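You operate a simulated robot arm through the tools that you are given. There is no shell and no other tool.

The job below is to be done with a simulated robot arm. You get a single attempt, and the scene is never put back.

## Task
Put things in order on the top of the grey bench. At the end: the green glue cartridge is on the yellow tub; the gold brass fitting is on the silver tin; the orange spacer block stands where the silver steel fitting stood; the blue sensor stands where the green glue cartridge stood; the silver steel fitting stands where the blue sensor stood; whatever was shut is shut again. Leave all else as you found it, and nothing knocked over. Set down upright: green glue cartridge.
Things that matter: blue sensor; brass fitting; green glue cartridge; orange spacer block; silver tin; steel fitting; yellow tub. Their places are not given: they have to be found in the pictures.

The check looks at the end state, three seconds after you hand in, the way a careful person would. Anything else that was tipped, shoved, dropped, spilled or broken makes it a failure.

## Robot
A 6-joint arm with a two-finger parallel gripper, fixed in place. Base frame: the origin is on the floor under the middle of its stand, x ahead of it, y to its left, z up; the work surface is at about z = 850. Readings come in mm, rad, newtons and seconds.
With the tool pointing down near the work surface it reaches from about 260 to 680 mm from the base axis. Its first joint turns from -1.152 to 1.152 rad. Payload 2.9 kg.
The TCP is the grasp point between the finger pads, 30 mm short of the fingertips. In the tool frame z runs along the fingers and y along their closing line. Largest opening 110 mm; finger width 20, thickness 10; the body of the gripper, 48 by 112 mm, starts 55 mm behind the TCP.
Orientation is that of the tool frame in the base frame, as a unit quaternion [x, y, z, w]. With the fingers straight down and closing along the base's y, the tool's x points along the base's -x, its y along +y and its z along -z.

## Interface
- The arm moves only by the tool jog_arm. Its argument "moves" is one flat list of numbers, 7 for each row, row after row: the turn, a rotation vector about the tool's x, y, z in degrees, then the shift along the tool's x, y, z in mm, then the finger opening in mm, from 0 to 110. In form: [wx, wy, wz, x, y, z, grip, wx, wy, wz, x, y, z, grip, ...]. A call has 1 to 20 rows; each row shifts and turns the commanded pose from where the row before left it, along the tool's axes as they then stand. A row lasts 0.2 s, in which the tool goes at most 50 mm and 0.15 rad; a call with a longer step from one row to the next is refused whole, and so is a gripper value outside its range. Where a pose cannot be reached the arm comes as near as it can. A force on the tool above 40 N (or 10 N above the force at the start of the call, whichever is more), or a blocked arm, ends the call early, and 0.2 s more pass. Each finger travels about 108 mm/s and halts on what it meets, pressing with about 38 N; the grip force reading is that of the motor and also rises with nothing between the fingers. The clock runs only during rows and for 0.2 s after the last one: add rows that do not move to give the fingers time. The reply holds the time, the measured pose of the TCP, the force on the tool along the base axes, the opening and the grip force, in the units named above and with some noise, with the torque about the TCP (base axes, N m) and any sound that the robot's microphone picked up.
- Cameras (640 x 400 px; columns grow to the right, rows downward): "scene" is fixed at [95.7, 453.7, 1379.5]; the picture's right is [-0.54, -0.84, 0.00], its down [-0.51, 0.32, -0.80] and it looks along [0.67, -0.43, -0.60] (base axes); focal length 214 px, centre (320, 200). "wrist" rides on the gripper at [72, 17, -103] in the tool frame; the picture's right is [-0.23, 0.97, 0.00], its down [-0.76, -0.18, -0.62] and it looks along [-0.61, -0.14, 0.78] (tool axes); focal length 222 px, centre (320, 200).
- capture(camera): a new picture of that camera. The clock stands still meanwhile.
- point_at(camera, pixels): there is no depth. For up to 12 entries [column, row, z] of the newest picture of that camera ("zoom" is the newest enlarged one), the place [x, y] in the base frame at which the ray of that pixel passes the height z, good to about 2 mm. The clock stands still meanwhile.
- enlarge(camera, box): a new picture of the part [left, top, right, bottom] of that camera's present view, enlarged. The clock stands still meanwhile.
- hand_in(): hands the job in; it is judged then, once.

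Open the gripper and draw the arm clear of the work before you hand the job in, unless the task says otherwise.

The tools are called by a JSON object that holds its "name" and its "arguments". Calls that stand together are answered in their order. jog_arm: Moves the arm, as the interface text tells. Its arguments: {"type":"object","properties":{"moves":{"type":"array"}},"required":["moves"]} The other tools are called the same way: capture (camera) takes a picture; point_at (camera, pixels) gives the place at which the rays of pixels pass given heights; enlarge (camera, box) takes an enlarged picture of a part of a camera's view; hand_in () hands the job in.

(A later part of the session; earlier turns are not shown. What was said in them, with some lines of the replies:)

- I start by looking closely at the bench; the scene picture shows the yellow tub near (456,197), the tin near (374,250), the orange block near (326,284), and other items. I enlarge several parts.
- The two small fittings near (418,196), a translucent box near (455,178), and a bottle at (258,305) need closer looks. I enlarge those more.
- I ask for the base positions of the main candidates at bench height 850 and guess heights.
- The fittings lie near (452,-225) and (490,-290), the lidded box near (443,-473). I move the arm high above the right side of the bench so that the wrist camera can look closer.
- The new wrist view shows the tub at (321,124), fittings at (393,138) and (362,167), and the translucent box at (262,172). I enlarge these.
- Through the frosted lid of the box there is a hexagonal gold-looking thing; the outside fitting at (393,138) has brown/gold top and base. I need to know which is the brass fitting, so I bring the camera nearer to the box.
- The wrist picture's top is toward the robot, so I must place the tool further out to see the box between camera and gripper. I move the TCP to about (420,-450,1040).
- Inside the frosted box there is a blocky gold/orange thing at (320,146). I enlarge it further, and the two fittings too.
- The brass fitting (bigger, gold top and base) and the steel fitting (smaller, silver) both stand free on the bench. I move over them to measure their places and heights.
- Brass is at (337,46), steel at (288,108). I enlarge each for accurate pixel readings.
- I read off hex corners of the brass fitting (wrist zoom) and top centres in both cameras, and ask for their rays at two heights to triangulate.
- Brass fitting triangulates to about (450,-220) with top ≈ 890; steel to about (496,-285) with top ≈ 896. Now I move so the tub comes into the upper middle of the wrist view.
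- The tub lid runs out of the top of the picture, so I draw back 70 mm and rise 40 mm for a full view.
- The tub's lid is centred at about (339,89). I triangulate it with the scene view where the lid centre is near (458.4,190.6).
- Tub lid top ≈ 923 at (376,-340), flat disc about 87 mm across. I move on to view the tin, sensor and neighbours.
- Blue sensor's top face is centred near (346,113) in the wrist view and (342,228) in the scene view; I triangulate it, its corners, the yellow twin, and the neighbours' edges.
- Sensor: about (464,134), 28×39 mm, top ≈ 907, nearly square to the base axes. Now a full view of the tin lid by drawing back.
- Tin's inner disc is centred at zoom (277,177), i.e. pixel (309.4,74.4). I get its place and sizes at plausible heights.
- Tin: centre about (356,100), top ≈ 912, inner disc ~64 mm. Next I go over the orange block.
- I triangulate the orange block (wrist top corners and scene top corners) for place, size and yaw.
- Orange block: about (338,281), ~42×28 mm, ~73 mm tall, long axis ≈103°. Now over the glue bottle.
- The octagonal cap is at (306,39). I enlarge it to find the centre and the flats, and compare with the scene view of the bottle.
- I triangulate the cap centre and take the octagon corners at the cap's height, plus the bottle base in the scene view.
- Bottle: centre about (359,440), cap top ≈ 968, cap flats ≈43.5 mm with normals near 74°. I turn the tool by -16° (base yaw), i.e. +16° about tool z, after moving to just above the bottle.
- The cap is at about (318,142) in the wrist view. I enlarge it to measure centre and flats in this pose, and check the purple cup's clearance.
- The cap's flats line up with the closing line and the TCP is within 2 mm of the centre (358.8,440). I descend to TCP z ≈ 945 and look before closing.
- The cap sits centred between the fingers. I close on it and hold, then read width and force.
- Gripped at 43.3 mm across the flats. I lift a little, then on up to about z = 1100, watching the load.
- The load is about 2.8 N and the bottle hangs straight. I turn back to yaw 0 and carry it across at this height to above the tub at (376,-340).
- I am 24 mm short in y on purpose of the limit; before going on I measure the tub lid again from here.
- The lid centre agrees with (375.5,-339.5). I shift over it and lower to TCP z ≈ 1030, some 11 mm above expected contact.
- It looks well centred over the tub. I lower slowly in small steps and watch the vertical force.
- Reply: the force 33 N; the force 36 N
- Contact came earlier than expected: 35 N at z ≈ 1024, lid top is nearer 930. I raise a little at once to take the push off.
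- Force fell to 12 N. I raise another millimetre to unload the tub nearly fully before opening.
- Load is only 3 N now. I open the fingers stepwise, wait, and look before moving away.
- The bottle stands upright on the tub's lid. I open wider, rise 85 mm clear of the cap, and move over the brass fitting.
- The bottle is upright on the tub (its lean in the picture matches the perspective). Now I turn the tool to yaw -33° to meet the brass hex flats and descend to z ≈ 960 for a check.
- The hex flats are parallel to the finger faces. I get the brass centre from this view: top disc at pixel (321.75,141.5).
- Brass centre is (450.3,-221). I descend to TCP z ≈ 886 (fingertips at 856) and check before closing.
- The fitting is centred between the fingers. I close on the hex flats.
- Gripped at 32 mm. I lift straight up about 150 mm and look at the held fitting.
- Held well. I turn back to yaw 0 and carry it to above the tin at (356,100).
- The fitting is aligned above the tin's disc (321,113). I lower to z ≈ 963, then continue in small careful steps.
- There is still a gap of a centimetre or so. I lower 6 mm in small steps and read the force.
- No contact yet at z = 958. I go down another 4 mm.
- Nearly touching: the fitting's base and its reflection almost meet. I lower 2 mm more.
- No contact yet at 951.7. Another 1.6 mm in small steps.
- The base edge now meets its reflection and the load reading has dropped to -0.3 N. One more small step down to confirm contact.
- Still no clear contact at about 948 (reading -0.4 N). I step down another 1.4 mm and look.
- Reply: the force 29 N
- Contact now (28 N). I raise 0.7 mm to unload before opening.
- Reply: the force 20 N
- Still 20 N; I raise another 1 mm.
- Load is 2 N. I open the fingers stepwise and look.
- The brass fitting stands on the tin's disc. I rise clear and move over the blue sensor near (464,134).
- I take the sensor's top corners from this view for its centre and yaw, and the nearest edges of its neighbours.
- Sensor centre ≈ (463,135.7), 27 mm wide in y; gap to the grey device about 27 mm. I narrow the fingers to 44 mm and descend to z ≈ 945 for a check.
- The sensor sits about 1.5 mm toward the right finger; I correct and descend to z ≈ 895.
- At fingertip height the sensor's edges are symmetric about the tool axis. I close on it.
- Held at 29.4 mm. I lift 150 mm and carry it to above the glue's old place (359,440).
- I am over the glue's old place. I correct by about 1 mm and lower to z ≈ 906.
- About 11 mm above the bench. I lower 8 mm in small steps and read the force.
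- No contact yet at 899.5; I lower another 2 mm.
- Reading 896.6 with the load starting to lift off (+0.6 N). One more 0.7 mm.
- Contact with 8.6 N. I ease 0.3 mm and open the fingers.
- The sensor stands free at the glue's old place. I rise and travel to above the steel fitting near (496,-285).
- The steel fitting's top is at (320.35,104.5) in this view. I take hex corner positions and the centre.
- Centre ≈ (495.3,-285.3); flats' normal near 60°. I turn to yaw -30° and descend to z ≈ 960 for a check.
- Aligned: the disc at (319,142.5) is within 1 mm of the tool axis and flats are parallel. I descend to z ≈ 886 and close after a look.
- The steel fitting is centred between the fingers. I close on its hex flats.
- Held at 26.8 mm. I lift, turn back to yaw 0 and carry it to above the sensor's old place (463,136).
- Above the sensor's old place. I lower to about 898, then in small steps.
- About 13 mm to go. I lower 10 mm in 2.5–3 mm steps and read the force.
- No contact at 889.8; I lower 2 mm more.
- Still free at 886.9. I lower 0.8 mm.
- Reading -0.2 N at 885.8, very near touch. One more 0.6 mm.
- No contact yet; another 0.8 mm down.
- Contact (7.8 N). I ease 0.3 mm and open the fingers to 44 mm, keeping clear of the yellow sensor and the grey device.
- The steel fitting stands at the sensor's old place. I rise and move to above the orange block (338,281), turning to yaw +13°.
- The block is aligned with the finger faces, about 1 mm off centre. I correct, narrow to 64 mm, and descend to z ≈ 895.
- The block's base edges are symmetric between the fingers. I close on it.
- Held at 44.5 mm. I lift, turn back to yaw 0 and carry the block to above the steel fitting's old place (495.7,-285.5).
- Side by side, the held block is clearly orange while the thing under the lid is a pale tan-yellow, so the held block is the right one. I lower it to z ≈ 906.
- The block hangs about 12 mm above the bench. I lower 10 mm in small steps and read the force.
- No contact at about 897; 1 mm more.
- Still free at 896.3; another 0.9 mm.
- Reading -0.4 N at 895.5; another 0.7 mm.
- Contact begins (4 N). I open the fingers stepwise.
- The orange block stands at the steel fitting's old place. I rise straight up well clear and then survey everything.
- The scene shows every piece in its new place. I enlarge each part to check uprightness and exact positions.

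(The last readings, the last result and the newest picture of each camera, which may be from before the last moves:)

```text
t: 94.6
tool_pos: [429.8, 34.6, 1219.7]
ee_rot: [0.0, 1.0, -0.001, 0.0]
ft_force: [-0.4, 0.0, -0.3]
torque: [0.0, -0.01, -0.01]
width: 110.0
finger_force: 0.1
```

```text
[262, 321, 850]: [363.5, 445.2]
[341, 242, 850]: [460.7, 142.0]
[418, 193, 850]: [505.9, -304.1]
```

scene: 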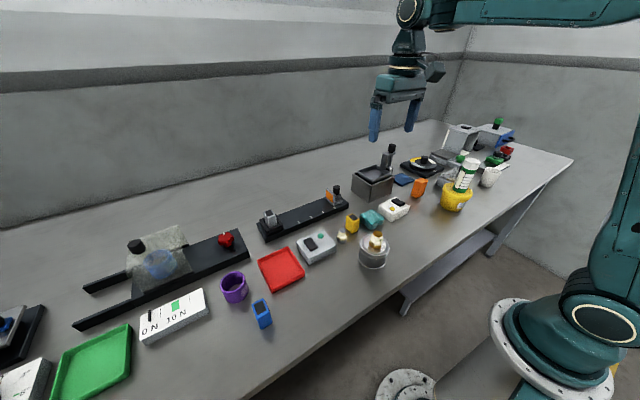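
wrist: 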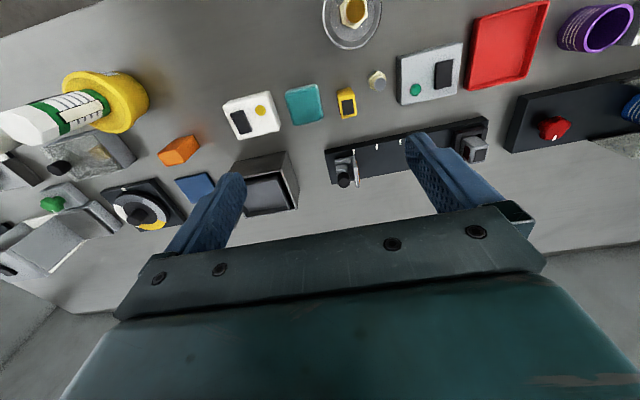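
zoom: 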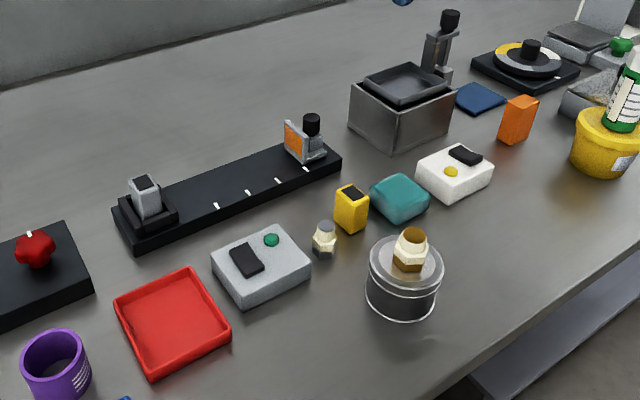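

All checks hold: bottle upright on the tub, brass fitting on the tin, sensor, steel fitting and orange block upright in their new places, tub and tin not shifted (same pixel edges as before). The gripper is open and the arm is clear at z ≈ 1220, so I hand the job in.

{"name": "hand_in", "arguments": {}}

```text
The job is handed in.
```

I moved all five pieces to their new places and handed the job in. I don't have the check's result.

| Piece | Where it is now |
|---|---|
| Green glue cartridge | Upright on the yellow tub's lid, close to the centre |
| Gold brass fitting | Upright on the silver tin's inner disc |
| Blue sensor | Where the glue cartridge stood, about (359, 440) |
| Silver steel fitting | Where the blue sensor stood, about (463, 135) |
| Orange spacer block | Where the steel fitting stood, about (495, -286) |

- **Leftover state:** In the last pictures every piece stands upright. The tub and tin show the same edges as before, so they have not shifted. I opened nothing, so everything that was shut is still shut. The gripper is open and the arm is clear at about z = 1220.
- **Orange block:** There is also a tan-yellow block under the frosted lid of a box. I took the clearly orange block on the open bench as the orange spacer block, after comparing the two colours in one view.
- **Hard contact:** While setting the cartridge down I pressed on the tub with up to about 35 N before easing off. The pictures show no effect on the tub.
- **Rotation:** The cartridge, the two fittings and the orange block are turned 13 to 33 degrees from how they first stood.
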